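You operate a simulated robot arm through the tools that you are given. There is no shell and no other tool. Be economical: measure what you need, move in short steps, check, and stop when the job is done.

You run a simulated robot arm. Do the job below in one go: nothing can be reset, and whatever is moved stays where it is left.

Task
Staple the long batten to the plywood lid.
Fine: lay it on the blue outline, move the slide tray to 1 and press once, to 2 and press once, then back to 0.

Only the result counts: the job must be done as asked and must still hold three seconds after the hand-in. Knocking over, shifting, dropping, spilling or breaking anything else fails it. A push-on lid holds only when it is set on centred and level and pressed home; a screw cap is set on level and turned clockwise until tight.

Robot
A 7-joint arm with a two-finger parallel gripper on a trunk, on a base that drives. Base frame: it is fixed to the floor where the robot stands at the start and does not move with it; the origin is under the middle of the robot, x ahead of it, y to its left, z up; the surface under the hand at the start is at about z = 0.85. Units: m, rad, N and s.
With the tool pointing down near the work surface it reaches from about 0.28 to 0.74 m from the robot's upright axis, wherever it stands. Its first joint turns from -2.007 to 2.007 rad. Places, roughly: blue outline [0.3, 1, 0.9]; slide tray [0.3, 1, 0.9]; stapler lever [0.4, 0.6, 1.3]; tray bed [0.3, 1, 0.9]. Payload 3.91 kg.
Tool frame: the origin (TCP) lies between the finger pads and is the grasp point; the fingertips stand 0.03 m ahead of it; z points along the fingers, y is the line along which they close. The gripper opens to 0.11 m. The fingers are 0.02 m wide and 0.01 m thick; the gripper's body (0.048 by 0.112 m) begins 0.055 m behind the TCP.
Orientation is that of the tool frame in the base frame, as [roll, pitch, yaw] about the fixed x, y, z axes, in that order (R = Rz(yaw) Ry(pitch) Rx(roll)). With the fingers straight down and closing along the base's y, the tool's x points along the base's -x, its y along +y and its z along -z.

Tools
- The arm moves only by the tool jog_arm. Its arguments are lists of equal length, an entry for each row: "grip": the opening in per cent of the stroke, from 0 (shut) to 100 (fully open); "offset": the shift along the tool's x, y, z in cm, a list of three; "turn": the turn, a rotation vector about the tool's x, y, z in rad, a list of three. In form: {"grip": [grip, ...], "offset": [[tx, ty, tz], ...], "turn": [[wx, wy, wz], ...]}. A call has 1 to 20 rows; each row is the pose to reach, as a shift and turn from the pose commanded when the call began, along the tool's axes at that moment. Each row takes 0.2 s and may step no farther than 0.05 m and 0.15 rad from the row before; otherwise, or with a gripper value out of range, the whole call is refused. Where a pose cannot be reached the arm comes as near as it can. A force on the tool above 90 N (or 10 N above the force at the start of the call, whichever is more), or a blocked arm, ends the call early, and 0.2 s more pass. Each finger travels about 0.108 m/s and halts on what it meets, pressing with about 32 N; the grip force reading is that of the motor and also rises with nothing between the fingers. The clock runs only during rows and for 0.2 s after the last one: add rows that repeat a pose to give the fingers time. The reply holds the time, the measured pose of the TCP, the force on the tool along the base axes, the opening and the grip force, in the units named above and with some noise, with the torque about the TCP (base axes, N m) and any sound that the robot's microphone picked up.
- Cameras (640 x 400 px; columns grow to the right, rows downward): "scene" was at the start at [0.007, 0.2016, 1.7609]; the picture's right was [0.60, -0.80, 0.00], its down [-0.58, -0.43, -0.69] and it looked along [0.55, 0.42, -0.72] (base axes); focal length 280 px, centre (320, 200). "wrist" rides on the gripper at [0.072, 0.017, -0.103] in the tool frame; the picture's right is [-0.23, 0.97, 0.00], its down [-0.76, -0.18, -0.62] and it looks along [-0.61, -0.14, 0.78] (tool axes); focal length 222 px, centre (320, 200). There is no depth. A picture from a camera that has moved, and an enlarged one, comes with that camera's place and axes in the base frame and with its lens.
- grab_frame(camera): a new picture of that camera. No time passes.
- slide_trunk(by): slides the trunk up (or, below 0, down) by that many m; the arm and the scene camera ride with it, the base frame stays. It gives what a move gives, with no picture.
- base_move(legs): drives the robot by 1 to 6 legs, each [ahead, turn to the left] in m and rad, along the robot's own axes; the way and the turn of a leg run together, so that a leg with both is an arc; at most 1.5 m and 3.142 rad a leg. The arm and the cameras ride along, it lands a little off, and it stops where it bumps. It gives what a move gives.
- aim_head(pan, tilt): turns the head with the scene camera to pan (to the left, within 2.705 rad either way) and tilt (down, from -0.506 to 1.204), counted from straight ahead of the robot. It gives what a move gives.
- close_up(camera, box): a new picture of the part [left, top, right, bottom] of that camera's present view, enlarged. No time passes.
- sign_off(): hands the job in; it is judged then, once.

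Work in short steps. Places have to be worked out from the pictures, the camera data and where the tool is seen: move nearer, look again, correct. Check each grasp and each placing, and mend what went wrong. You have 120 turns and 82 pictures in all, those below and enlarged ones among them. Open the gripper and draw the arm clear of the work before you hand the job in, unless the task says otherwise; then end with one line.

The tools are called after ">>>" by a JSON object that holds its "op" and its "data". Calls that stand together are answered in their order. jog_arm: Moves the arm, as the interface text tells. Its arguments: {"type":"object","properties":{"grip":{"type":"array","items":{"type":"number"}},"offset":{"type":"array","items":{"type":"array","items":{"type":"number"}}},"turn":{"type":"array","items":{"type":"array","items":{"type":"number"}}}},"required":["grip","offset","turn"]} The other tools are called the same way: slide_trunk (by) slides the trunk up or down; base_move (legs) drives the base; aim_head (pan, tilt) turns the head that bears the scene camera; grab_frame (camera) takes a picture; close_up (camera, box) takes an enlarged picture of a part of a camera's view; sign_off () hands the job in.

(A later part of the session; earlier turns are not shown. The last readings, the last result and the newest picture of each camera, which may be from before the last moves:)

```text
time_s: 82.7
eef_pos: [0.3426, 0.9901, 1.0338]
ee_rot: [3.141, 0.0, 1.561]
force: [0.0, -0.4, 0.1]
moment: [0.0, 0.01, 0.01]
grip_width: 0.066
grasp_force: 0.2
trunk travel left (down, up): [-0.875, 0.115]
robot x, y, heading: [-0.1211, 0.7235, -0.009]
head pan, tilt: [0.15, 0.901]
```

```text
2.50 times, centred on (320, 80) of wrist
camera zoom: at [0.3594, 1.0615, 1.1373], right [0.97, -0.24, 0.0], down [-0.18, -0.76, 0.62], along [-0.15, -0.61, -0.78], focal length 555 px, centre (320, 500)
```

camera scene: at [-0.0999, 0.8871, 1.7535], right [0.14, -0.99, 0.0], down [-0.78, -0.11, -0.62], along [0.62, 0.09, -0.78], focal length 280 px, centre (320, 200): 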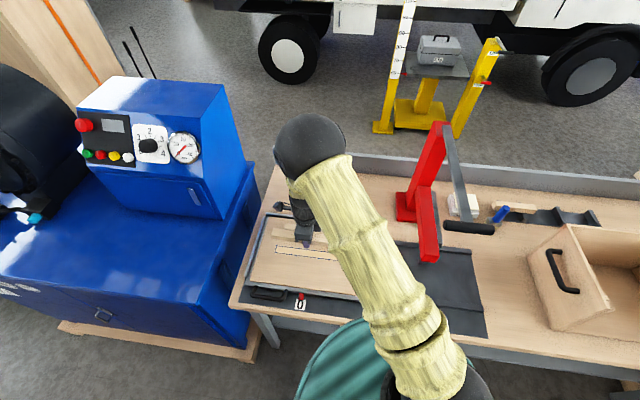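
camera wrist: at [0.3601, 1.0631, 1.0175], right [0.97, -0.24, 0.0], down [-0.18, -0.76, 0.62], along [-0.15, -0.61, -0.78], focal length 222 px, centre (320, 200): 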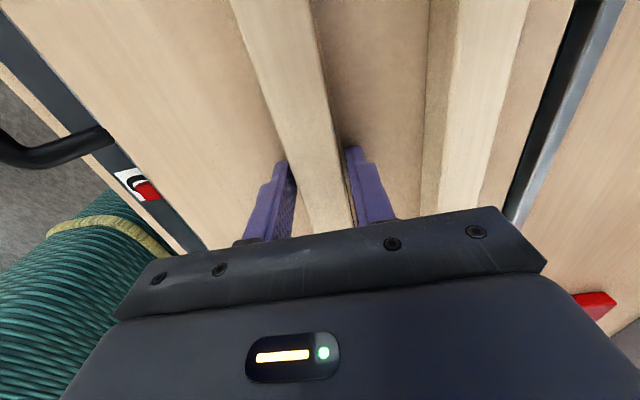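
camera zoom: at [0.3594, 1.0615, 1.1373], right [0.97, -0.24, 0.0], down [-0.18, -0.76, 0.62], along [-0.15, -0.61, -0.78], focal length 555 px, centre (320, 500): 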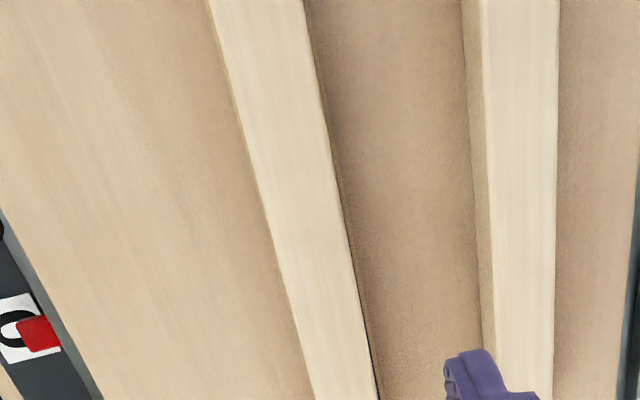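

It lies almost on the outline. I raise the arm so that the whole batten is visible.

>>> {"op": "jog_arm", "data": {"grip": [60, 60, 60, 60, 60, 60, 60, 60], "offset": [[0, 0.8, -4.5], [0, 1.6, -9], [0, 2.4, -13.5], [0, 3.2, -18], [0, 4, -22.5], [0, 4.8, -27], [0, 6, -31.5], [0, 7, -35.5]], "turn": [[0, 0, 0], [0, 0, 0], [0, 0, 0], [0, 0, 0], [0, 0, 0], [0, 0, 0], [0, 0, 0], [0, 0, 0]]}}

>>> {"op": "close_up", "data": {"camera": "scene", "box": [260, 215, 360, 275]}}

>>> {"op": "close_up", "data": {"camera": "wrist", "box": [200, 0, 400, 140]}}

```text
time_s: 84.5
eef_pos: [0.4123, 0.9897, 1.3896]
ee_rot: [-3.139, 0.0, 1.562]
force: [0.3, 0.0, 0.3]
moment: [-0.01, 0.02, 0.01]
grip_width: 0.066
grasp_force: 0.0
trunk travel left (down, up): [-0.875, 0.115]
robot x, y, heading: [-0.1176, 0.7223, -0.011]
head pan, tilt: [0.15, 0.901]
```

```text
6.40 times, centred on (310, 245) of scene
camera zoom: at [-0.0991, 0.8873, 1.7534], right [0.14, -0.99, 0.0], down [-0.78, -0.11, -0.62], along [0.61, 0.09, -0.78], focal length 1794 px, centre (384, -88)
```

zoom: 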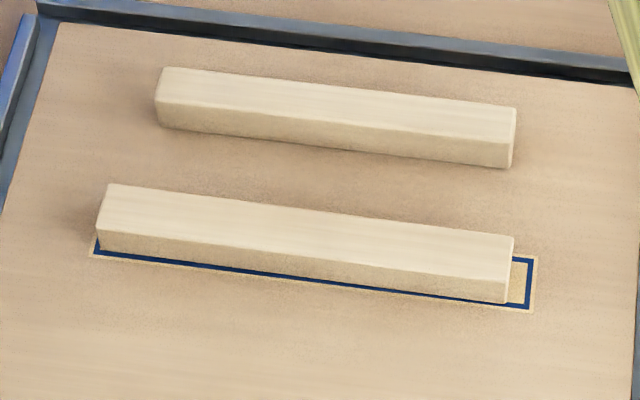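

```text
2.86 times, centred on (300, 70) of wrist
camera zoom: at [0.4311, 1.0618, 1.4938], right [0.97, -0.24, 0.0], down [-0.18, -0.76, 0.62], along [-0.15, -0.61, -0.78], focal length 635 px, centre (377, 571)
```

zoom: 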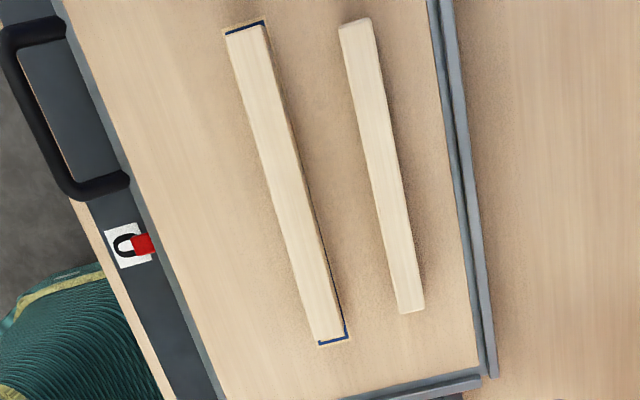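

The batten is about 5 mm too far to +y and yawed by about 0.02 rad (its +y end a few mm too far in +x). I regrasp it at the same place.

>>> {"op": "jog_arm", "data": {"grip": [60, 60, 60, 60, 60, 60, 60, 60, 60, 60, 60, 60], "offset": [[0, -1, 4.5], [0, -2, 9], [0, -3, 13.5], [0, -4, 18], [0, -5, 22.5], [0, -6, 27], [0, -7, 31], [0, -7, 35.5], [0, -7, 40], [0, -7, 44], [0, -7, 46.5], [0, -7, 47.2]], "turn": [[0, 0, 0], [0, 0, 0], [0, 0, 0], [0, 0, 0], [0, 0, 0], [0, 0, 0], [0, 0, 0], [0, 0, 0], [0, 0, 0], [0, 0, 0], [0, 0, 0], [0, 0, 0]]}}

>>> {"op": "jog_arm", "data": {"grip": [40, 20, 0, 0, 0], "offset": [[0, 0, 0], [0, 0, 0], [0, 0, 0], [0, 0, 0], [0, 0, 0]], "turn": [[0, 0, 0], [0, 0, 0], [0, 0, 0], [0, 0, 0], [0, 0, 0]]}}

>>> {"op": "close_up", "data": {"camera": "scene", "box": [250, 220, 350, 280]}}

```text
time_s: 87.1
eef_pos: [0.3453, 0.9908, 0.9148]
ee_rot: [3.14, 0.0, 1.561]
force: [0.7, -0.3, 0.5]
moment: [-0.01, 0.02, 0.03]
grip_width: 0.066
grasp_force: 0.1
trunk travel left (down, up): [-0.875, 0.115]
robot x, y, heading: [-0.1195, 0.7212, -0.002]
head pan, tilt: [0.15, 0.901]
```

```text
time_s: 88.3
eef_pos: [0.3452, 0.9904, 0.9158]
ee_rot: [-3.141, 0.002, 1.562]
force: [0.6, 0.3, -0.3]
moment: [0.05, 0.0, 0.02]
grip_width: 0.0269
grasp_force: 32.2
trunk travel left (down, up): [-0.875, 0.115]
robot x, y, heading: [-0.1211, 0.7221, -0.01]
head pan, tilt: [0.15, 0.901]
```

```text
6.40 times, centred on (300, 250) of scene
camera zoom: at [-0.0993, 0.8878, 1.7534], right [0.14, -0.99, 0.0], down [-0.78, -0.11, -0.62], along [0.61, 0.09, -0.78], focal length 1794 px, centre (448, -120)
```

zoom: 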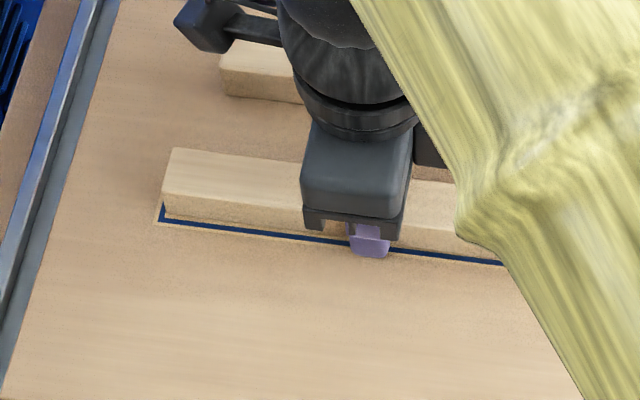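

Gripped. I lift 2 mm, yaw by 0.018 rad, shift 4.5 mm to −y and 3 mm to −x, and release.

>>> {"op": "jog_arm", "data": {"grip": [0, 0, 0, 0], "offset": [[0, 0, -0.2], [-0.25, -0.15, -0.2], [-0.45, -0.3, -0.2], [-0.45, -0.3, -0.2]], "turn": [[0, 0, 0], [0, 0, -0.01], [0, 0, -0.018], [0, 0, -0.018]]}}

>>> {"op": "close_up", "data": {"camera": "scene", "box": [250, 220, 350, 280]}}

```text
time_s: 89.3
eef_pos: [0.3423, 0.9866, 0.9172]
ee_rot: [3.141, 0.0, 1.579]
force: [0.5, 0.1, 0.2]
moment: [0.0, 0.03, 0.02]
grip_width: 0.027
grasp_force: 32.6
trunk travel left (down, up): [-0.875, 0.115]
robot x, y, heading: [-0.122, 0.7258, -0.012]
head pan, tilt: [0.15, 0.901]
```

```text
6.40 times, centred on (300, 250) of scene
camera zoom: at [-0.0993, 0.8877, 1.7534], right [0.14, -0.99, 0.0], down [-0.78, -0.11, -0.62], along [0.61, 0.09, -0.78], focal length 1794 px, centre (448, -120)
```

zoom: 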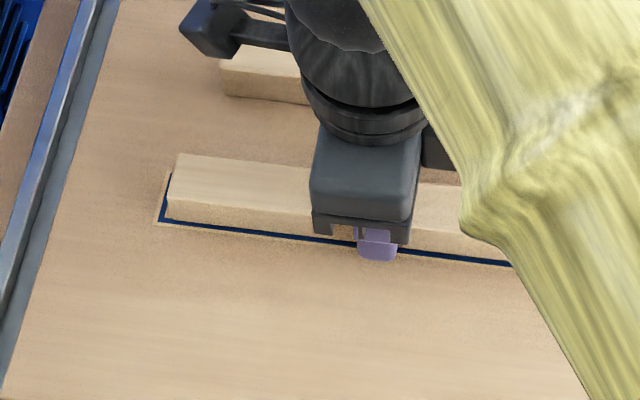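

The batten now sits parallel inside the outline. I lower 2 mm, release and lift clear to inspect.

>>> {"op": "jog_arm", "data": {"grip": [0, 33, 33, 60, 60, 60, 60], "offset": [[0, 0, 0.25], [0, 0, 0.25], [0, 0, 0.25], [0, 0, 0.1], [0, 0, 0], [0, 0, -4], [0, 0, -8]], "turn": [[0, 0, 0], [0, 0, 0], [0, 0, 0], [0, 0, 0], [0, 0, 0], [0, 0, 0], [0, 0, 0]]}}

>>> {"op": "jog_arm", "data": {"grip": [60, 60, 60, 60, 60, 60, 60, 60, 60], "offset": [[0, 0.8, -4.5], [0, 1.6, -9], [0, 2.4, -13.5], [0, 3.2, -18], [0, 4, -22.5], [0, 4.8, -27], [0, 6, -31.5], [0, 7, -35.5], [0, 7, -38]], "turn": [[0, 0, 0], [0, 0, 0], [0, 0, 0], [0, 0, 0], [0, 0, 0], [0, 0, 0], [0, 0, 0], [0, 0, 0], [0, 0, 0]]}}

>>> {"op": "close_up", "data": {"camera": "scene", "box": [260, 215, 360, 275]}}

>>> {"op": "close_up", "data": {"camera": "wrist", "box": [200, 0, 400, 140]}}

```text
time_s: 90.9
eef_pos: [0.3419, 0.9842, 0.9964]
ee_rot: [-3.14, -0.001, 1.581]
force: [-0.1, 0.3, -0.8]
moment: [0.07, -0.01, 0.03]
grip_width: 0.0661
grasp_force: 0.0
trunk travel left (down, up): [-0.875, 0.115]
robot x, y, heading: [-0.1226, 0.7219, -0.009]
head pan, tilt: [0.15, 0.901]
```

```text
time_s: 92.9
eef_pos: [0.4105, 0.9877, 1.3786]
ee_rot: [-3.141, 0.0, 1.58]
force: [0.9, -0.2, 0.4]
moment: [-0.02, -0.02, -0.02]
grip_width: 0.0659
grasp_force: 0.0
trunk travel left (down, up): [-0.875, 0.115]
robot x, y, heading: [-0.1182, 0.7231, -0.012]
head pan, tilt: [0.15, 0.901]
```

```text
6.40 times, centred on (310, 245) of scene
camera zoom: at [-0.0999, 0.8872, 1.7535], right [0.14, -0.99, 0.0], down [-0.78, -0.11, -0.62], along [0.62, 0.09, -0.78], focal length 1794 px, centre (384, -88)
```

zoom: 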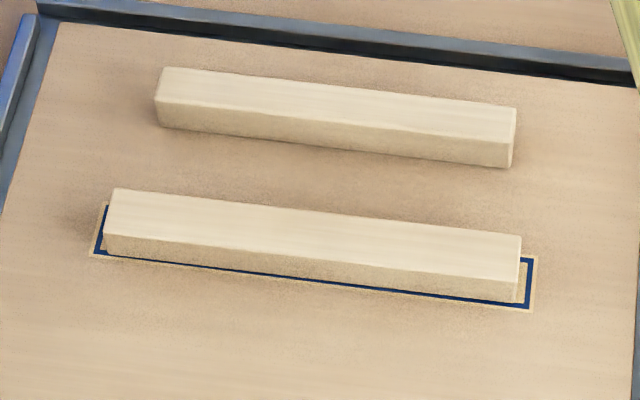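

```text
2.86 times, centred on (300, 70) of wrist
camera zoom: at [0.4269, 1.0603, 1.4833], right [0.98, -0.22, 0.0], down [-0.17, -0.76, 0.62], along [-0.14, -0.61, -0.78], focal length 635 px, centre (377, 571)
```

zoom: 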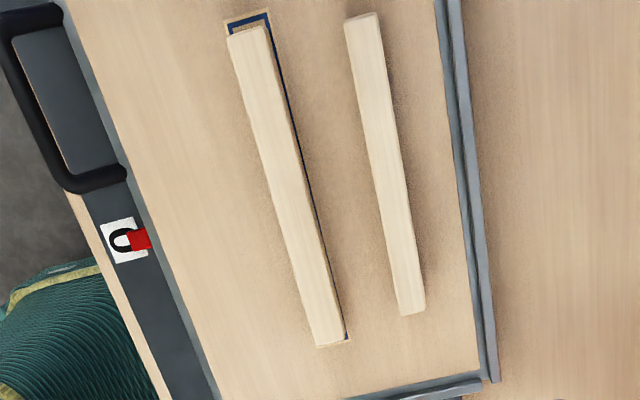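

The batten lies within about 2 mm of centred in the outline. Next is the tray, whose handle is near (0.165, 1.083, 0.88). I back the base off 0.15 m for comfortable reach and clearance from the lever (about (0.26, 0.62, 1.25)).

>>> {"op": "base_move", "data": {"legs": [[-0.15, 0]]}}

>>> {"op": "grab_frame", "data": {"camera": "scene"}}

>>> {"op": "grab_frame", "data": {"camera": "wrist"}}

```text
time_s: 94.4
eef_pos: [0.2612, 0.99, 1.3786]
ee_rot: [3.139, 0.001, 1.579]
force: [-0.5, -1.0, 1.0]
moment: [-0.01, -0.05, -0.01]
grip_width: 0.0661
grasp_force: 0.0
trunk travel left (down, up): [-0.875, 0.115]
robot x, y, heading: [-0.2683, 0.7239, -0.001]
head pan, tilt: [0.15, 0.901]
```

```text
39 pictures are left
camera scene: at [-0.2507, 0.889, 1.7535], right [0.14, -0.99, 0.0], down [-0.78, -0.11, -0.62], along [0.62, 0.09, -0.78], focal length 280 px, centre (320, 200)
```

scene: 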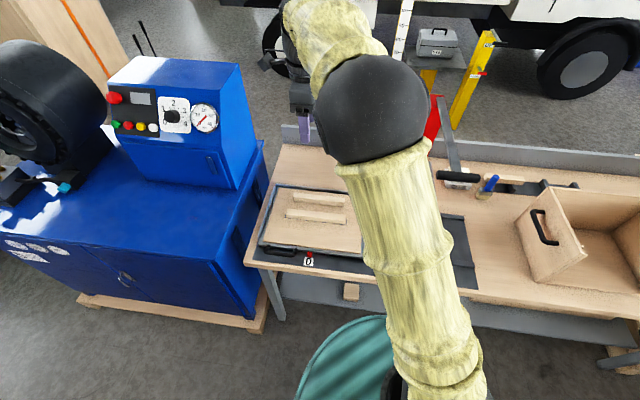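

```text
38 pictures are left
camera wrist: at [0.2764, 1.0624, 1.4834], right [0.98, -0.22, 0.0], down [-0.17, -0.76, 0.62], along [-0.13, -0.61, -0.78], focal length 222 px, centre (320, 200)
```

wrist: 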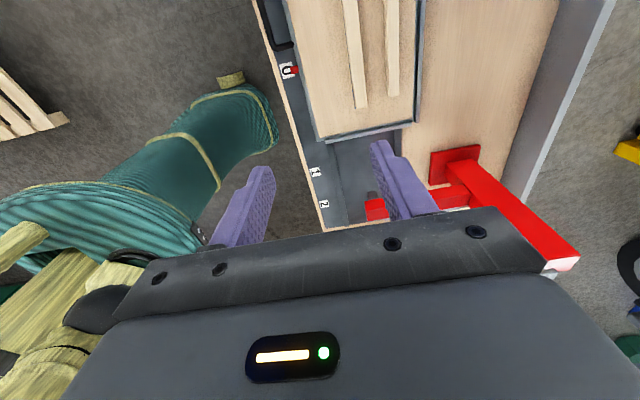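

The mark spacing is about 0.294 m from 0 to 1 and 0.422 m from 0 to 2. I move over the tray handle, leaning the gripper back toward the robot by 0.35 rad, with a partly closed hand.

>>> {"op": "jog_arm", "data": {"grip": [60, 50, 40, 35, 35, 35, 35, 35, 35, 35, 35], "offset": [[0.9, -1, 3], [1.9, -2, 6.5], [2.8, -3, 10], [3.7, -4, 14], [4.6, -5, 18], [5.6, -6, 22], [6.5, -7, 26], [7.4, -8, 30], [8.4, -9, 34], [9.3, -9.6, 38], [9.3, -9.6, 38]], "turn": [[-0.04, 0, 0], [-0.08, 0, 0], [-0.12, 0, 0], [-0.16, 0, 0], [-0.2, 0, 0], [-0.24, 0, 0], [-0.28, 0, 0], [-0.32, 0, 0], [-0.35, 0, 0], [-0.35, 0, 0], [-0.35, 0, 0]]}}

>>> {"op": "grab_frame", "data": {"camera": "wrist"}}

>>> {"op": "close_up", "data": {"camera": "scene", "box": [230, 170, 390, 300]}}

```text
time_s: 96.8
eef_pos: [0.1621, 1.081, 0.999]
ee_rot: [2.79, 0.001, 1.579]
force: [-0.3, -0.2, -0.3]
moment: [-0.02, -0.04, -0.04]
grip_width: 0.0383
grasp_force: 0.0
trunk travel left (down, up): [-0.875, 0.115]
robot x, y, heading: [-0.2683, 0.7248, -0.008]
head pan, tilt: [0.15, 0.901]
```

```text
37 pictures are left
camera wrist: at [0.1414, 1.1534, 1.1033], right [0.92, -0.22, 0.33], down [-0.37, -0.77, 0.52], along [0.14, -0.61, -0.78], focal length 222 px, centre (320, 200)
```

wrist: 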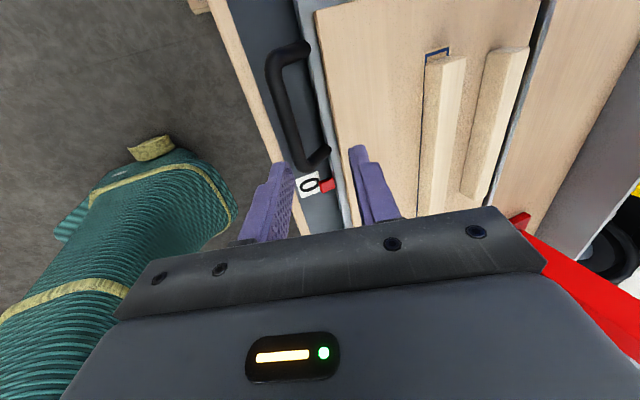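

```text
3.08 times, centred on (310, 235) of scene
camera zoom: at [-0.2486, 0.8884, 1.7535], right [0.14, -0.99, 0.0], down [-0.78, -0.11, -0.62], along [0.61, 0.09, -0.78], focal length 862 px, centre (351, 92)
```

zoom: 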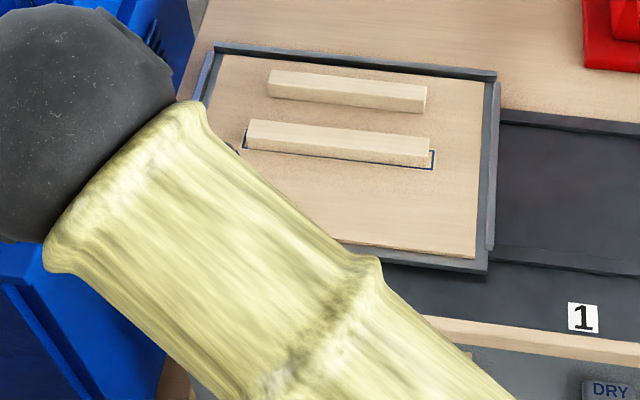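

The bar's centre comes out at about (0.170, 1.088, 0.888). I descend along to 4 cm above it with a narrower opening and look.

>>> {"op": "jog_arm", "data": {"grip": [35, 30, 30], "offset": [[0.3, -0.8, 3.5], [0.7, -1.8, 7.1], [0.7, -1.8, 7.1]], "turn": [[0, 0, 0], [0, 0, 0], [0, 0, 0]]}}

>>> {"op": "close_up", "data": {"camera": "wrist", "box": [200, 40, 440, 240]}}

```text
time_s: 97.6
eef_pos: [0.1721, 1.0888, 0.9209]
ee_rot: [2.792, 0.001, 1.578]
force: [-1.3, -0.2, 0.6]
moment: [0.0, 0.0, 0.03]
grip_width: 0.033
grasp_force: 0.0
trunk travel left (down, up): [-0.875, 0.115]
robot x, y, heading: [-0.2673, 0.7293, -0.013]
head pan, tilt: [0.15, 0.901]
```

```text
2.00 times, centred on (320, 140) of wrist
camera zoom: at [0.1515, 1.1612, 1.0254], right [0.92, -0.22, 0.33], down [-0.37, -0.76, 0.52], along [0.14, -0.61, -0.78], focal length 444 px, centre (320, 320)
```

zoom: 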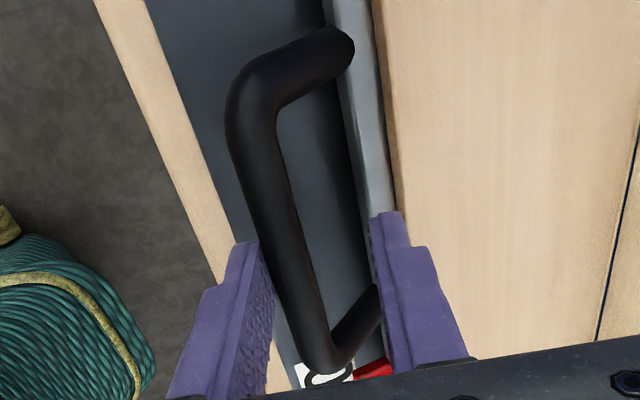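

The bar sits about 11 mm toward the near finger, so I shift back 1.1 cm, narrow slightly, then go in 2 cm and close on the bar.

>>> {"op": "jog_arm", "data": {"grip": [28, 27, 27, 27, 27], "offset": [[0, -0.6, 0], [0, -1.1, 0], [0, -1.1, 1], [0, -1.1, 2], [0, -1.1, 2]], "turn": [[0, 0, 0], [0, 0, 0], [0, 0, 0], [0, 0, 0], [0, 0, 0]]}}

>>> {"op": "close_up", "data": {"camera": "wrist", "box": [200, 40, 440, 240]}}

```text
time_s: 98.8
eef_pos: [0.1686, 1.0895, 0.9027]
ee_rot: [2.791, 0.0, 1.58]
force: [-0.2, -0.8, -0.2]
moment: [-0.01, 0.0, -0.01]
grip_width: 0.0295
grasp_force: 0.1
trunk travel left (down, up): [-0.875, 0.115]
robot x, y, heading: [-0.2665, 0.7266, -0.007]
head pan, tilt: [0.15, 0.901]
```

```text
2.00 times, centred on (320, 140) of wrist
camera zoom: at [0.1487, 1.1617, 1.007], right [0.92, -0.22, 0.33], down [-0.37, -0.77, 0.52], along [0.14, -0.61, -0.78], focal length 444 px, centre (320, 320)
```

zoom: 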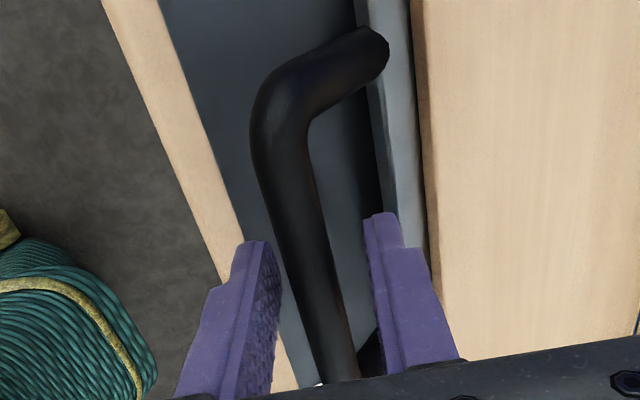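

The bar is centred between the fingers. I go 6 mm deeper and close.

>>> {"op": "jog_arm", "data": {"grip": [27, 20, 10, 0, 0], "offset": [[0, 0, 0.6], [0, 0, 0.6], [0, 0, 0.6], [0, 0, 0.6], [0, 0, 0.6]], "turn": [[0, 0, 0], [0, 0, 0], [0, 0, 0], [0, 0, 0], [0, 0, 0]]}}

>>> {"op": "grab_frame", "data": {"camera": "wrist"}}

```text
time_s: 100.0
eef_pos: [0.1694, 1.0893, 0.8965]
ee_rot: [2.792, 0.0, 1.58]
force: [-1.8, -1.2, -3.0]
moment: [0.04, -0.01, -0.03]
grip_width: 0.0134
grasp_force: 44.7
trunk travel left (down, up): [-0.875, 0.115]
robot x, y, heading: [-0.2731, 0.7238, -0.007]
head pan, tilt: [0.15, 0.901]
```

```text
33 pictures are left
camera wrist: at [0.1504, 1.1615, 1.0009], right [0.92, -0.22, 0.33], down [-0.37, -0.76, 0.53], along [0.14, -0.61, -0.78], focal length 222 px, centre (320, 200)
```

wrist: 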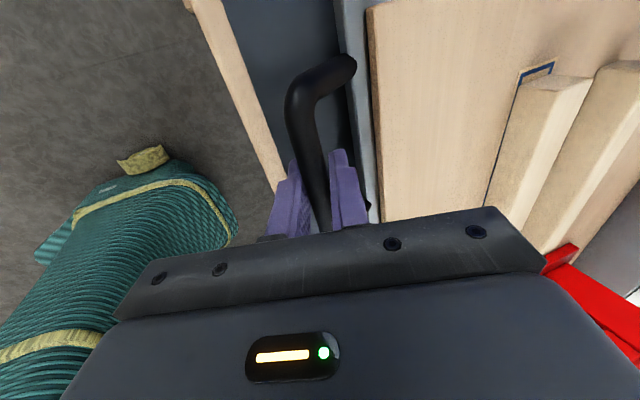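

The bar is gripped. I slide the tray gently 3 cm first and watch the force.

>>> {"op": "jog_arm", "data": {"grip": [0, 0, 0, 0, 0], "offset": [[-0.4, 0, 0], [-1.2, 0, 0], [-2, 0, 0], [-2.7, 0, 0], [-3, 0, 0]], "turn": [[0, 0, 0], [0, 0, 0], [0, 0, 0], [0, 0, 0], [0, 0, 0]]}}

>>> {"op": "close_up", "data": {"camera": "scene", "box": [230, 150, 430, 290]}}

```text
time_s: 101.2
eef_pos: [0.1701, 1.059, 0.8973]
ee_rot: [2.793, 0.001, 1.581]
force: [-9.3, 0.1, -6.0]
moment: [-0.64, 0.06, -0.4]
grip_width: 0.0136
grasp_force: 45.0
trunk travel left (down, up): [-0.875, 0.115]
robot x, y, heading: [-0.2641, 0.7222, -0.003]
head pan, tilt: [0.15, 0.901]
```

```text
2.86 times, centred on (330, 220) of scene
camera zoom: at [-0.2493, 0.8897, 1.7534], right [0.14, -0.99, 0.0], down [-0.78, -0.11, -0.62], along [0.62, 0.09, -0.78], focal length 801 px, centre (291, 143)
```

zoom: 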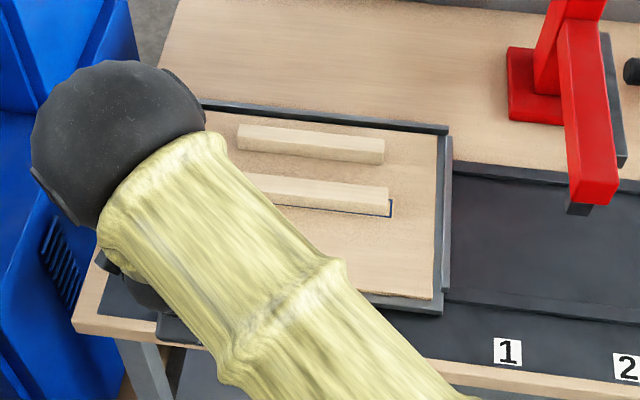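

The tray follows and the battens stay put. I slide another 22 cm, gently.

>>> {"op": "jog_arm", "data": {"grip": [0, 0, 0, 0, 0, 0, 0, 0, 0, 0, 0, 0, 0, 0, 0, 0, 0], "offset": [[-0.5, 0, 0], [-1.5, -0.02, 0], [-3, -0.04, 0], [-4.5, -0.06, 0], [-6, -0.08, 0], [-7.5, -0.1, 0], [-9, -0.12, 0], [-10.5, -0.14, 0], [-12, -0.16, 0], [-13.5, -0.18, 0], [-15, -0.2, 0], [-16.5, -0.22, 0], [-18, -0.24, 0], [-19.5, -0.26, 0], [-20.8, -0.28, 0], [-21.6, -0.28, 0], [-22, -0.28, 0]], "turn": [[0, 0, 0], [0, 0, 0], [0, 0, 0], [0, 0, 0], [0, 0, 0], [0, 0, 0], [0, 0, 0], [0, 0, 0], [0, 0, 0], [0, 0, 0], [0, 0, 0], [0, 0, 0], [0, 0, 0], [0, 0, 0], [0, 0, 0], [0, 0, 0], [0, 0, 0]]}}

>>> {"op": "grab_frame", "data": {"camera": "wrist"}}

>>> {"op": "grab_frame", "data": {"camera": "scene"}}

```text
time_s: 104.8
eef_pos: [0.17, 0.8386, 0.8971]
ee_rot: [2.792, -0.002, 1.579]
force: [-4.4, 0.6, 11.6]
moment: [-0.22, 0.01, -0.18]
grip_width: 0.0137
grasp_force: 45.4
trunk travel left (down, up): [-0.875, 0.115]
robot x, y, heading: [-0.2637, 0.7219, -0.008]
head pan, tilt: [0.15, 0.901]
```

```text
31 pictures are left
camera wrist: at [0.1502, 0.9106, 1.001], right [0.92, -0.22, 0.34], down [-0.37, -0.77, 0.52], along [0.14, -0.61, -0.78], focal length 222 px, centre (320, 200)
```

wrist: 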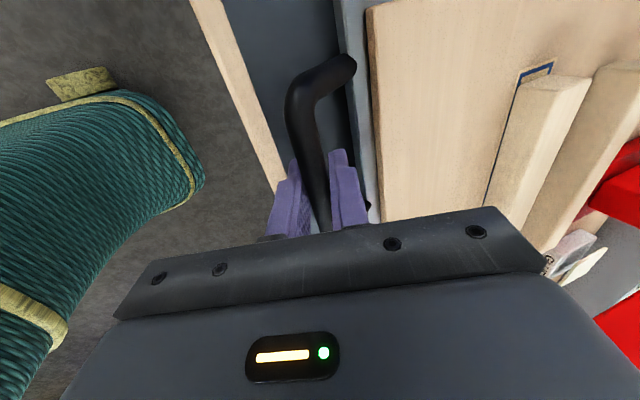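

```text
30 pictures are left
camera scene: at [-0.25, 0.8888, 1.7536], right [0.14, -0.99, 0.0], down [-0.78, -0.11, -0.62], along [0.62, 0.09, -0.78], focal length 280 px, centre (320, 200)
```

scene: 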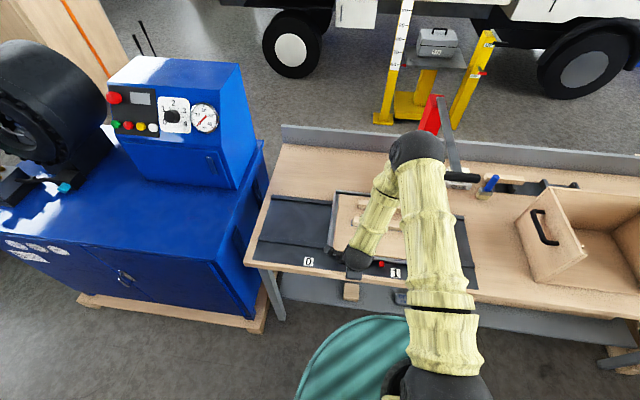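

The tray is nearly at 1, but the elbow is folded forward close to the stapler lever. I release the handle, withdraw, and back the base off 0.2 m so the arm works more extended.

>>> {"op": "jog_arm", "data": {"grip": [15, 30, 30, 30, 30, 30, 30], "offset": [[0, 0, 0], [0, 0, 0], [0, 0, -1], [0, 0, -4], [0, 0, -7], [0, 0, -10], [0, 0, -10]], "turn": [[0, 0, 0], [0, 0, 0], [0, 0, 0], [0, 0, 0], [0, 0, 0], [0, 0, 0], [0, 0, 0]]}}

>>> {"op": "base_move", "data": {"legs": [[-0.2, 0]]}}

>>> {"op": "grab_frame", "data": {"camera": "scene"}}

```text
time_s: 106.4
eef_pos: [0.1363, 0.8374, 0.9901]
ee_rot: [2.794, 0.0, 1.58]
force: [0.9, -0.7, 0.4]
moment: [0.01, 0.01, -0.02]
grip_width: 0.033
grasp_force: 0.1
trunk travel left (down, up): [-0.875, 0.115]
robot x, y, heading: [-0.2673, 0.7241, -0.007]
head pan, tilt: [0.15, 0.901]
```

```text
time_s: 108.2
eef_pos: [-0.0662, 0.8388, 0.992]
ee_rot: [2.791, 0.0, 1.585]
force: [0.0, -0.1, -0.6]
moment: [-0.01, -0.03, -0.03]
grip_width: 0.0332
grasp_force: 0.1
trunk travel left (down, up): [-0.875, 0.115]
robot x, y, heading: [-0.4679, 0.729, -0.002]
head pan, tilt: [0.15, 0.901]
```

```text
29 pictures are left
camera scene: at [-0.4512, 0.8903, 1.7535], right [0.14, -0.99, 0.0], down [-0.78, -0.11, -0.62], along [0.62, 0.09, -0.78], focal length 280 px, centre (320, 200)
```

scene: 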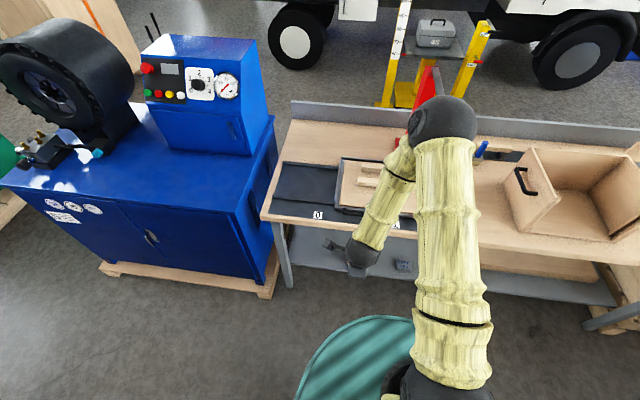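

Moving the hand forward by the same 0.2 m to above the handle, then checking the arm's shape.

>>> {"op": "jog_arm", "data": {"grip": [30, 30, 30, 30, 30, 30], "offset": [[0, 3.8, 1.4], [0, 7.6, 2.8], [0, 11.4, 4.2], [0, 15.2, 5.6], [0, 19, 6.95], [0, 19, 6.95]], "turn": [[0, 0, 0], [0, 0, 0], [0, 0, 0], [0, 0, 0], [0, 0, 0], [0, 0, 0]]}}

>>> {"op": "grab_frame", "data": {"camera": "scene"}}

>>> {"op": "grab_frame", "data": {"camera": "wrist"}}

```text
time_s: 109.6
eef_pos: [0.1371, 0.8406, 0.9928]
ee_rot: [2.79, -0.001, 1.586]
force: [-0.3, -0.5, 0.1]
moment: [0.0, 0.02, -0.03]
grip_width: 0.033
grasp_force: 0.2
trunk travel left (down, up): [-0.875, 0.115]
robot x, y, heading: [-0.4713, 0.728, -0.003]
head pan, tilt: [0.15, 0.901]
```

```text
28 pictures are left
camera scene: at [-0.4506, 0.8895, 1.7535], right [0.14, -0.99, 0.0], down [-0.78, -0.11, -0.62], along [0.61, 0.09, -0.78], focal length 280 px, centre (320, 200)
```

scene: 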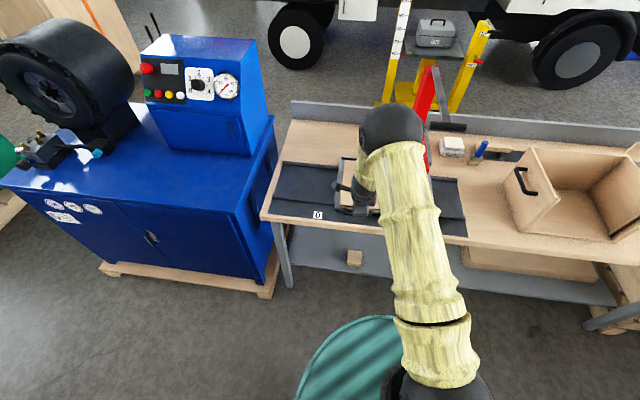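

```text
27 pictures are left
camera wrist: at [0.1164, 0.913, 1.0967], right [0.92, -0.21, 0.33], down [-0.37, -0.77, 0.52], along [0.14, -0.6, -0.78], focal length 222 px, centre (320, 200)
```

wrist: 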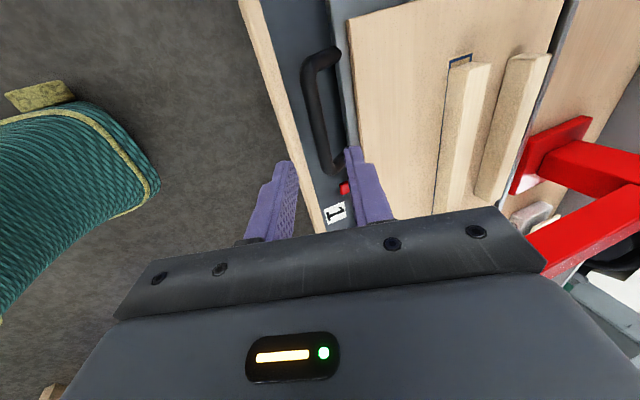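

The elbow now sits above the hand, clear of the lever. I back off another 6 cm for more margin.

>>> {"op": "base_move", "data": {"legs": [[-0.06, 0]]}}

```text
time_s: 110.6
eef_pos: [0.0759, 0.8411, 0.9937]
ee_rot: [2.792, 0.0, 1.582]
force: [-0.4, 0.6, 0.9]
moment: [-0.02, -0.02, 0.02]
grip_width: 0.033
grasp_force: 0.2
trunk travel left (down, up): [-0.875, 0.115]
robot x, y, heading: [-0.5279, 0.723, -0.007]
head pan, tilt: [0.15, 0.901]
```

I bring the hand to 4 cm short of the grasp and check the alignment.

>>> {"op": "jog_arm", "data": {"grip": [30, 30, 28, 28], "offset": [[-0.1, 3, 2], [-0.2, 5.2, 5], [-0.3, 5.5, 8.3], [-0.3, 5.5, 8.3]], "turn": [[0, 0, 0], [0, 0, 0], [0, 0, 0], [0, 0, 0]]}}

>>> {"op": "close_up", "data": {"camera": "wrist", "box": [200, 40, 440, 240]}}

```text
time_s: 111.6
eef_pos: [0.1544, 0.8357, 0.933]
ee_rot: [2.79, 0.002, 1.582]
force: [-0.1, -0.6, -0.4]
moment: [0.01, -0.03, 0.0]
grip_width: 0.0307
grasp_force: 0.0
trunk travel left (down, up): [-0.875, 0.115]
robot x, y, heading: [-0.5294, 0.7229, -0.008]
head pan, tilt: [0.15, 0.901]
```

```text
2.00 times, centred on (320, 140) of wrist
camera zoom: at [0.1348, 0.9087, 1.0365], right [0.92, -0.22, 0.33], down [-0.37, -0.77, 0.52], along [0.14, -0.6, -0.78], focal length 444 px, centre (320, 320)
```

zoom: 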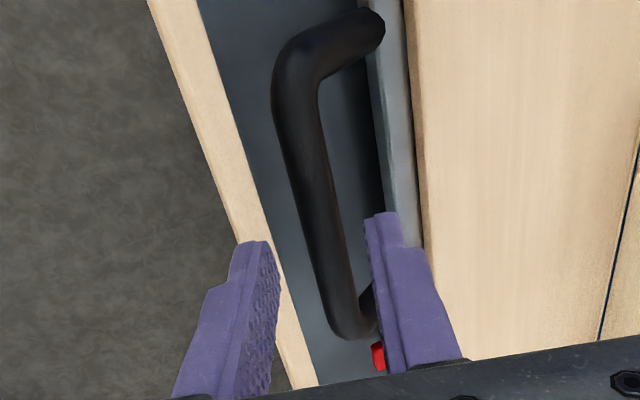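

The bar is centred in the line of approach. I go in 4 cm and close.

>>> {"op": "jog_arm", "data": {"grip": [28, 28, 28, 14, 0, 0, 0], "offset": [[0, 0, 2], [0, 0, 4], [0, 0, 4], [0, 0, 4], [0, 0, 4], [0, 0, 4], [0, 0, 4]], "turn": [[0, 0, 0], [0, 0, 0], [0, 0, 0], [0, 0, 0], [0, 0, 0], [0, 0, 0], [0, 0, 0]]}}

>>> {"op": "jog_arm", "data": {"grip": [0, 0, 0, 0, 0], "offset": [[-0.5, 0, 0], [-1.5, 0, 0], [-2.5, 0, 0], [-3.2, 0, 0], [-3.2, 0, 0]], "turn": [[0, 0, 0], [0, 0, 0], [0, 0, 0], [0, 0, 0], [0, 0, 0]]}}

>>> {"op": "close_up", "data": {"camera": "scene", "box": [290, 100, 490, 240]}}

```text
time_s: 113.2
eef_pos: [0.1708, 0.8367, 0.8939]
ee_rot: [2.79, 0.0, 1.582]
force: [5.0, -0.7, 3.2]
moment: [-0.22, 0.01, -0.31]
grip_width: 0.0135
grasp_force: 44.9
trunk travel left (down, up): [-0.875, 0.115]
robot x, y, heading: [-0.5301, 0.728, -0.006]
head pan, tilt: [0.15, 0.901]
```

```text
time_s: 114.4
eef_pos: [0.1709, 0.8067, 0.8943]
ee_rot: [2.79, 0.001, 1.584]
force: [3.4, 1.0, 3.0]
moment: [1.08, -0.01, 0.21]
grip_width: 0.0137
grasp_force: 44.9
trunk travel left (down, up): [-0.875, 0.115]
robot x, y, heading: [-0.5282, 0.7244, -0.009]
head pan, tilt: [0.15, 0.901]
```

```text
2.86 times, centred on (390, 170) of scene
camera zoom: at [-0.5099, 0.8905, 1.7534], right [0.14, -0.99, 0.0], down [-0.78, -0.11, -0.62], along [0.61, 0.09, -0.78], focal length 801 px, centre (120, 286)
```

zoom: 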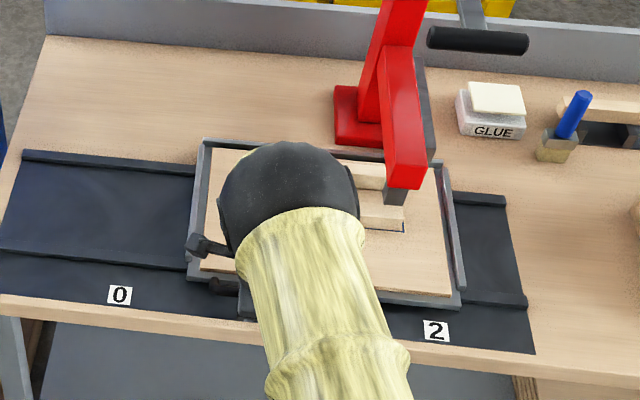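

Elbow well clear. By my estimates the tray has travelled about 0.281 of 0.293 m, so I move 1.2 cm more, then release, withdraw, and look at pointer and mark.

>>> {"op": "jog_arm", "data": {"grip": [0, 0, 0, 0], "offset": [[-0.5, 0, 0], [-1, 0, 0], [-1.2, 0, 0], [-1.2, 0, 0]], "turn": [[0, 0, 0], [0, 0, 0], [0, 0, 0], [0, 0, 0]]}}

>>> {"op": "jog_arm", "data": {"grip": [15, 30, 30, 30, 30, 30, 30], "offset": [[0, 0, 0], [0, 0, 0], [0, 0, -1], [0, 0, -4], [0, 0, -7], [0, 0, -11], [0, 0, -11]], "turn": [[0, 0, 0], [0, 0, 0], [0, 0, 0], [0, 0, 0], [0, 0, 0], [0, 0, 0], [0, 0, 0]]}}

>>> {"op": "close_up", "data": {"camera": "wrist", "box": [240, 40, 440, 240]}}

```text
time_s: 115.4
eef_pos: [0.1722, 0.7936, 0.8934]
ee_rot: [2.792, 0.002, 1.583]
force: [4.9, -5.1, -2.7]
moment: [-0.16, -0.02, -0.27]
grip_width: 0.0135
grasp_force: 44.5
trunk travel left (down, up): [-0.875, 0.115]
robot x, y, heading: [-0.5291, 0.7315, -0.009]
head pan, tilt: [0.15, 0.901]
```

```text
time_s: 117.0
eef_pos: [0.1353, 0.7929, 0.9976]
ee_rot: [2.791, 0.001, 1.582]
force: [0.7, -0.7, -0.2]
moment: [-0.01, -0.02, 0.0]
grip_width: 0.033
grasp_force: 0.1
trunk travel left (down, up): [-0.875, 0.115]
robot x, y, heading: [-0.533, 0.7275, -0.003]
head pan, tilt: [0.15, 0.901]
```

```text
2.00 times, centred on (340, 140) of wrist
camera zoom: at [0.1154, 0.867, 1.1019], right [0.92, -0.22, 0.33], down [-0.37, -0.77, 0.52], along [0.14, -0.61, -0.78], focal length 444 px, centre (280, 320)
```

zoom: 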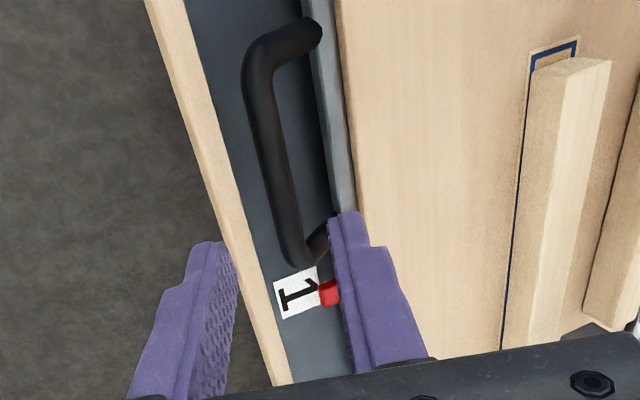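

The tray pointer lines up with mark 1. Now I close the gripper, raise the hand, set it vertical, and look at the stapler lever.

>>> {"op": "jog_arm", "data": {"grip": [30, 20, 10, 0, 0, 0, 0, 0, 0, 0, 0], "offset": [[0, 0.8, -3.6], [0, 2, -7.3], [0, 3, -11], [0, 4, -14.7], [0, 5, -18.4], [0, 6, -22], [0, 7, -25.7], [0, 8, -29.4], [0, 9, -33], [0, 10.2, -36.7], [0, 10.2, -36.7]], "turn": [[0, 0, 0], [0, 0, 0], [0, 0, 0], [0, 0, 0], [0, 0, 0], [0.07, 0, 0], [0.14, 0, 0], [0.21, 0, 0], [0.28, 0, 0], [0.35, 0, 0], [0.35, 0, 0]]}}

>>> {"op": "aim_head", "data": {"pan": -0.1, "tilt": 0.7}}

>>> {"op": "grab_frame", "data": {"camera": "scene"}}

>>> {"op": "grab_frame", "data": {"camera": "wrist"}}

```text
time_s: 119.4
eef_pos: [0.1006, 0.796, 1.3791]
ee_rot: [-3.141, 0.0, 1.583]
force: [0.1, -0.2, -1.2]
moment: [0.05, -0.02, -0.02]
grip_width: 0.0
grasp_force: 31.4
trunk travel left (down, up): [-0.875, 0.115]
robot x, y, heading: [-0.528, 0.7294, -0.009]
head pan, tilt: [0.15, 0.901]
```

```text
time_s: 120.2
eef_pos: [0.1009, 0.7949, 1.3799]
ee_rot: [-3.141, 0.0, 1.582]
force: [0.5, -0.2, 0.2]
moment: [0.02, -0.02, 0.01]
grip_width: 0.0
grasp_force: 32.2
trunk travel left (down, up): [-0.875, 0.115]
robot x, y, heading: [-0.5324, 0.7313, -0.006]
head pan, tilt: [-0.099, 0.7]
```

```text
23 pictures are left
camera scene: at [-0.5004, 0.8711, 1.7695], right [-0.11, -0.99, 0.0], down [-0.64, 0.07, -0.76], along [0.76, -0.08, -0.64], focal length 280 px, centre (320, 200)
```

scene: 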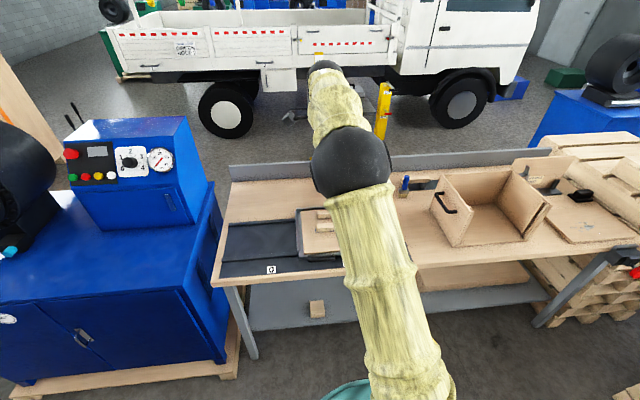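

```text
22 pictures are left
camera wrist: at [0.1178, 0.8678, 1.4843], right [0.98, -0.22, 0.0], down [-0.17, -0.76, 0.62], along [-0.13, -0.61, -0.78], focal length 222 px, centre (320, 200)
```

wrist: 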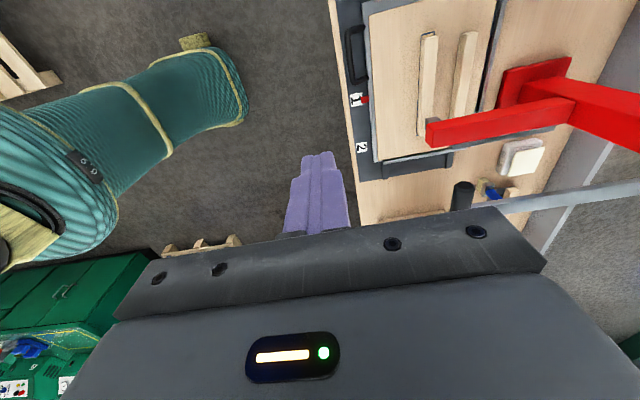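

The handle (its +y end at about (0.265, 0.66, 1.25)) agrees with my earlier fix. I move the closed fingertips over its middle, staying about 5 cm above.

>>> {"op": "jog_arm", "data": {"grip": [0, 0, 0, 0, 0, 0, 0, 0], "offset": [[-2.9, 2.7, 0], [-5.8, 5.4, 0.5], [-8.7, 8.1, 1], [-11.6, 10.8, 1.5], [-14.4, 13.5, 2], [-16.5, 16, 2.5], [-17.2, 16.2, 3], [-17.2, 16.2, 3]], "turn": [[0, 0, 0], [0, 0, 0], [0, 0, 0], [0, 0, 0], [0, 0, 0], [0, 0, 0], [0, 0, 0], [0, 0, 0]]}}

>>> {"op": "grab_frame", "data": {"camera": "wrist"}}

>>> {"op": "grab_frame", "data": {"camera": "scene"}}

```text
time_s: 122.0
eef_pos: [0.1886, 0.6466, 1.3269]
ee_rot: [-3.141, -0.002, 1.583]
force: [-0.4, -0.8, -1.1]
moment: [-0.02, 0.03, 0.02]
grip_width: 0.0003
grasp_force: 32.3
out of reach, approached as far as the arm can: row 3, 4, 5, 6, 7, 8
trunk travel left (down, up): [-0.875, 0.115]
robot x, y, heading: [-0.5283, 0.7281, -0.011]
head pan, tilt: [-0.099, 0.7]
```

```text
21 pictures are left
camera wrist: at [0.2043, 0.719, 1.4316], right [0.98, -0.22, 0.0], down [-0.17, -0.76, 0.62], along [-0.13, -0.61, -0.78], focal length 222 px, centre (320, 200)
```

wrist: 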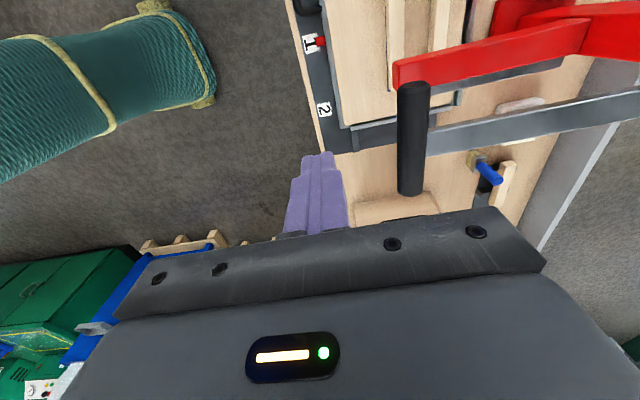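

```text
20 pictures are left
camera scene: at [-0.4996, 0.8691, 1.7697], right [-0.11, -0.99, 0.0], down [-0.64, 0.07, -0.76], along [0.76, -0.08, -0.64], focal length 280 px, centre (320, 200)
```

scene: 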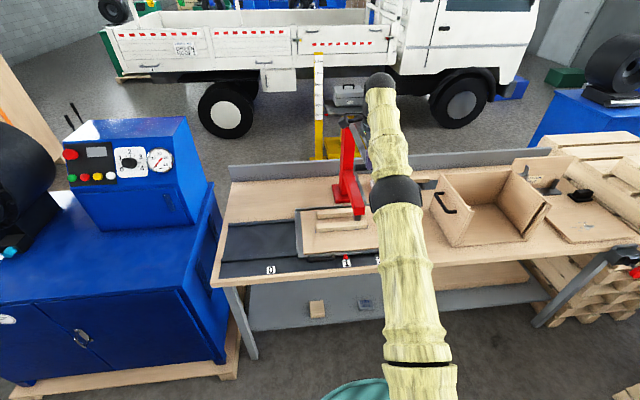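

The pose was out of reach at this height. I lift and pull back slightly, then drive the base 0.12 m forward.

>>> {"op": "jog_arm", "data": {"grip": [0, 0, 0], "offset": [[0, -3, -1], [0, -5, -2], [0, -5, -2]], "turn": [[0, 0, 0], [0, 0, 0], [0, 0, 0]]}}

>>> {"op": "base_move", "data": {"legs": [[0.12, 0]]}}

```text
time_s: 122.8
eef_pos: [0.1705, 0.6426, 1.3603]
ee_rot: [-3.141, -0.001, 1.581]
force: [0.5, 0.9, -0.3]
moment: [0.01, 0.02, -0.01]
grip_width: 0.0001
grasp_force: 32.2
out of reach, approached as far as the arm can: row 1, 2, 3
trunk travel left (down, up): [-0.875, 0.115]
robot x, y, heading: [-0.5281, 0.7263, -0.007]
head pan, tilt: [-0.099, 0.7]
```

```text
time_s: 124.1
eef_pos: [0.2928, 0.6436, 1.3613]
ee_rot: [-3.141, -0.001, 1.585]
force: [-0.4, 0.4, -0.4]
moment: [0.0, 0.02, 0.0]
grip_width: 0.0
grasp_force: 31.7
trunk travel left (down, up): [-0.875, 0.115]
robot x, y, heading: [-0.413, 0.7262, -0.004]
head pan, tilt: [-0.099, 0.7]
```

Checking where the commanded pose really is with a null move.

>>> {"op": "jog_arm", "data": {"grip": [0], "offset": [[0, 0, 0]], "turn": [[0, 0, 0]]}}

```text
time_s: 124.5
eef_pos: [0.2931, 0.6424, 1.3608]
ee_rot: [-3.141, -0.001, 1.586]
force: [-0.4, -0.1, -0.2]
moment: [-0.02, 0.03, 0.02]
grip_width: 0.0002
grasp_force: 32.0
trunk travel left (down, up): [-0.875, 0.115]
robot x, y, heading: [-0.4075, 0.7227, -0.0]
head pan, tilt: [-0.099, 0.7]
```

Command equals measurement. I align above the handle centre (0.264, 0.625) with the tips about 1.5 cm above it.

>>> {"op": "jog_arm", "data": {"grip": [0, 0, 0], "offset": [[-1, -1.5, 1.5], [-1.75, -2.9, 4.8], [-1.75, -2.9, 4.8]], "turn": [[0, 0, 0], [0, 0, 0], [0, 0, 0]]}}

>>> {"op": "grab_frame", "data": {"camera": "wrist"}}

```text
time_s: 125.3
eef_pos: [0.3019, 0.6194, 1.3291]
ee_rot: [-3.139, -0.001, 1.586]
force: [-1.1, -0.1, 0.0]
moment: [-0.01, -0.02, 0.01]
grip_width: 0.0
grasp_force: 32.3
out of reach, approached as far as the arm can: row 1, 2, 3
trunk travel left (down, up): [-0.875, 0.115]
robot x, y, heading: [-0.4089, 0.7269, 0.001]
head pan, tilt: [-0.099, 0.7]
```

```text
19 pictures are left
camera wrist: at [0.3173, 0.6918, 1.4342], right [0.98, -0.21, 0.0], down [-0.17, -0.76, 0.62], along [-0.13, -0.61, -0.78], focal length 222 px, centre (320, 200)
```

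wrist: 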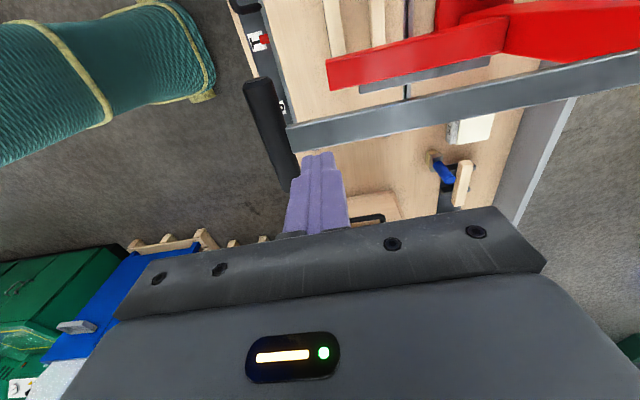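

Still at the reach limit. I lift and retract the hand 12 cm in −x, then drive ahead 0.15 m.

>>> {"op": "jog_arm", "data": {"grip": [0, 0, 0, 0, 0], "offset": [[0, 0, -3.5], [0, -4, -4], [0, -8, -4], [0, -12, -4], [0, -12, -4]], "turn": [[0, 0, 0], [0, 0, 0], [0, 0, 0], [0, 0, 0], [0, 0, 0]]}}

```text
time_s: 126.5
eef_pos: [0.273, 0.6007, 1.3889]
ee_rot: [-3.138, -0.003, 1.585]
force: [-0.2, 0.5, 0.1]
moment: [0.0, 0.0, 0.01]
grip_width: 0.0001
grasp_force: 32.1
out of reach, approached as far as the arm can: row 1, 2, 3, 4, 5
trunk travel left (down, up): [-0.875, 0.115]
robot x, y, heading: [-0.4088, 0.7229, -0.007]
head pan, tilt: [-0.099, 0.7]
```

The arm answers sluggishly near full stretch; I try the retraction again in smaller steps.

>>> {"op": "jog_arm", "data": {"grip": [0, 0, 0, 0], "offset": [[0, -2, 0], [0, -4, 0], [0, -6, 0], [0, -6, 0]], "turn": [[0, 0, 0], [0, 0, 0], [0, 0, 0], [0, 0, 0]]}}

>>> {"op": "grab_frame", "data": {"camera": "scene"}}

```text
time_s: 127.5
eef_pos: [0.2668, 0.5913, 1.3971]
ee_rot: [-3.14, -0.001, 1.586]
force: [0.3, -0.2, 0.5]
moment: [0.02, 0.01, 0.01]
grip_width: 0.0003
grasp_force: 32.2
out of reach, approached as far as the arm can: row 1, 2, 3, 4
trunk travel left (down, up): [-0.875, 0.115]
robot x, y, heading: [-0.4053, 0.7238, -0.003]
head pan, tilt: [-0.099, 0.7]
```

```text
18 pictures are left
camera scene: at [-0.3784, 0.8702, 1.7696], right [-0.1, -0.99, 0.0], down [-0.64, 0.07, -0.76], along [0.76, -0.08, -0.64], focal length 280 px, centre (320, 200)
```

scene: 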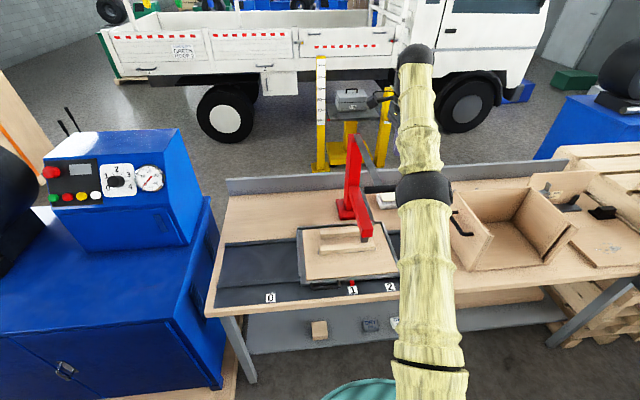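

This looks like a wrist-turn limit at this bearing rather than reach. The press doesn't depend on yaw, so I turn the tool back about its axis in place.

>>> {"op": "jog_arm", "data": {"grip": [0, 0, 0, 0, 0, 0, 0, 0, 0], "offset": [[0, 0, 0], [0, 0, 0], [0, 0, 0], [0, 0, 0], [0, 0, 0], [0, 0, 0], [0, 0, 0], [0, 0, 0], [0, 0, 0]], "turn": [[0, 0, -0.14], [0, 0, -0.28], [0, 0, -0.42], [0, 0, -0.56], [0, 0, -0.7], [0, 0, -0.84], [0, 0, -0.98], [0, 0, -1.1], [0, 0, -1.1]]}}

>>> {"op": "jog_arm", "data": {"grip": [0, 0], "offset": [[0, 0, -0.5], [0, 0, -0.5]], "turn": [[0, 0, 0], [0, 0, 0]]}}

```text
time_s: 129.5
eef_pos: [0.2688, 0.5936, 1.3978]
ee_rot: [3.142, -0.003, 2.689]
force: [-0.6, 0.0, 0.3]
moment: [0.02, 0.03, 0.01]
grip_width: 0.0
grasp_force: 32.0
trunk travel left (down, up): [-0.875, 0.115]
robot x, y, heading: [-0.4095, 0.7284, -0.003]
head pan, tilt: [-0.099, 0.7]
```

```text
time_s: 130.1
eef_pos: [0.2682, 0.5935, 1.4017]
ee_rot: [-3.141, 0.0, 2.686]
force: [0.6, -0.4, -1.3]
moment: [0.02, 0.02, 0.0]
grip_width: 0.0
grasp_force: 31.9
trunk travel left (down, up): [-0.875, 0.115]
robot x, y, heading: [-0.4087, 0.7234, -0.007]
head pan, tilt: [-0.099, 0.7]
```

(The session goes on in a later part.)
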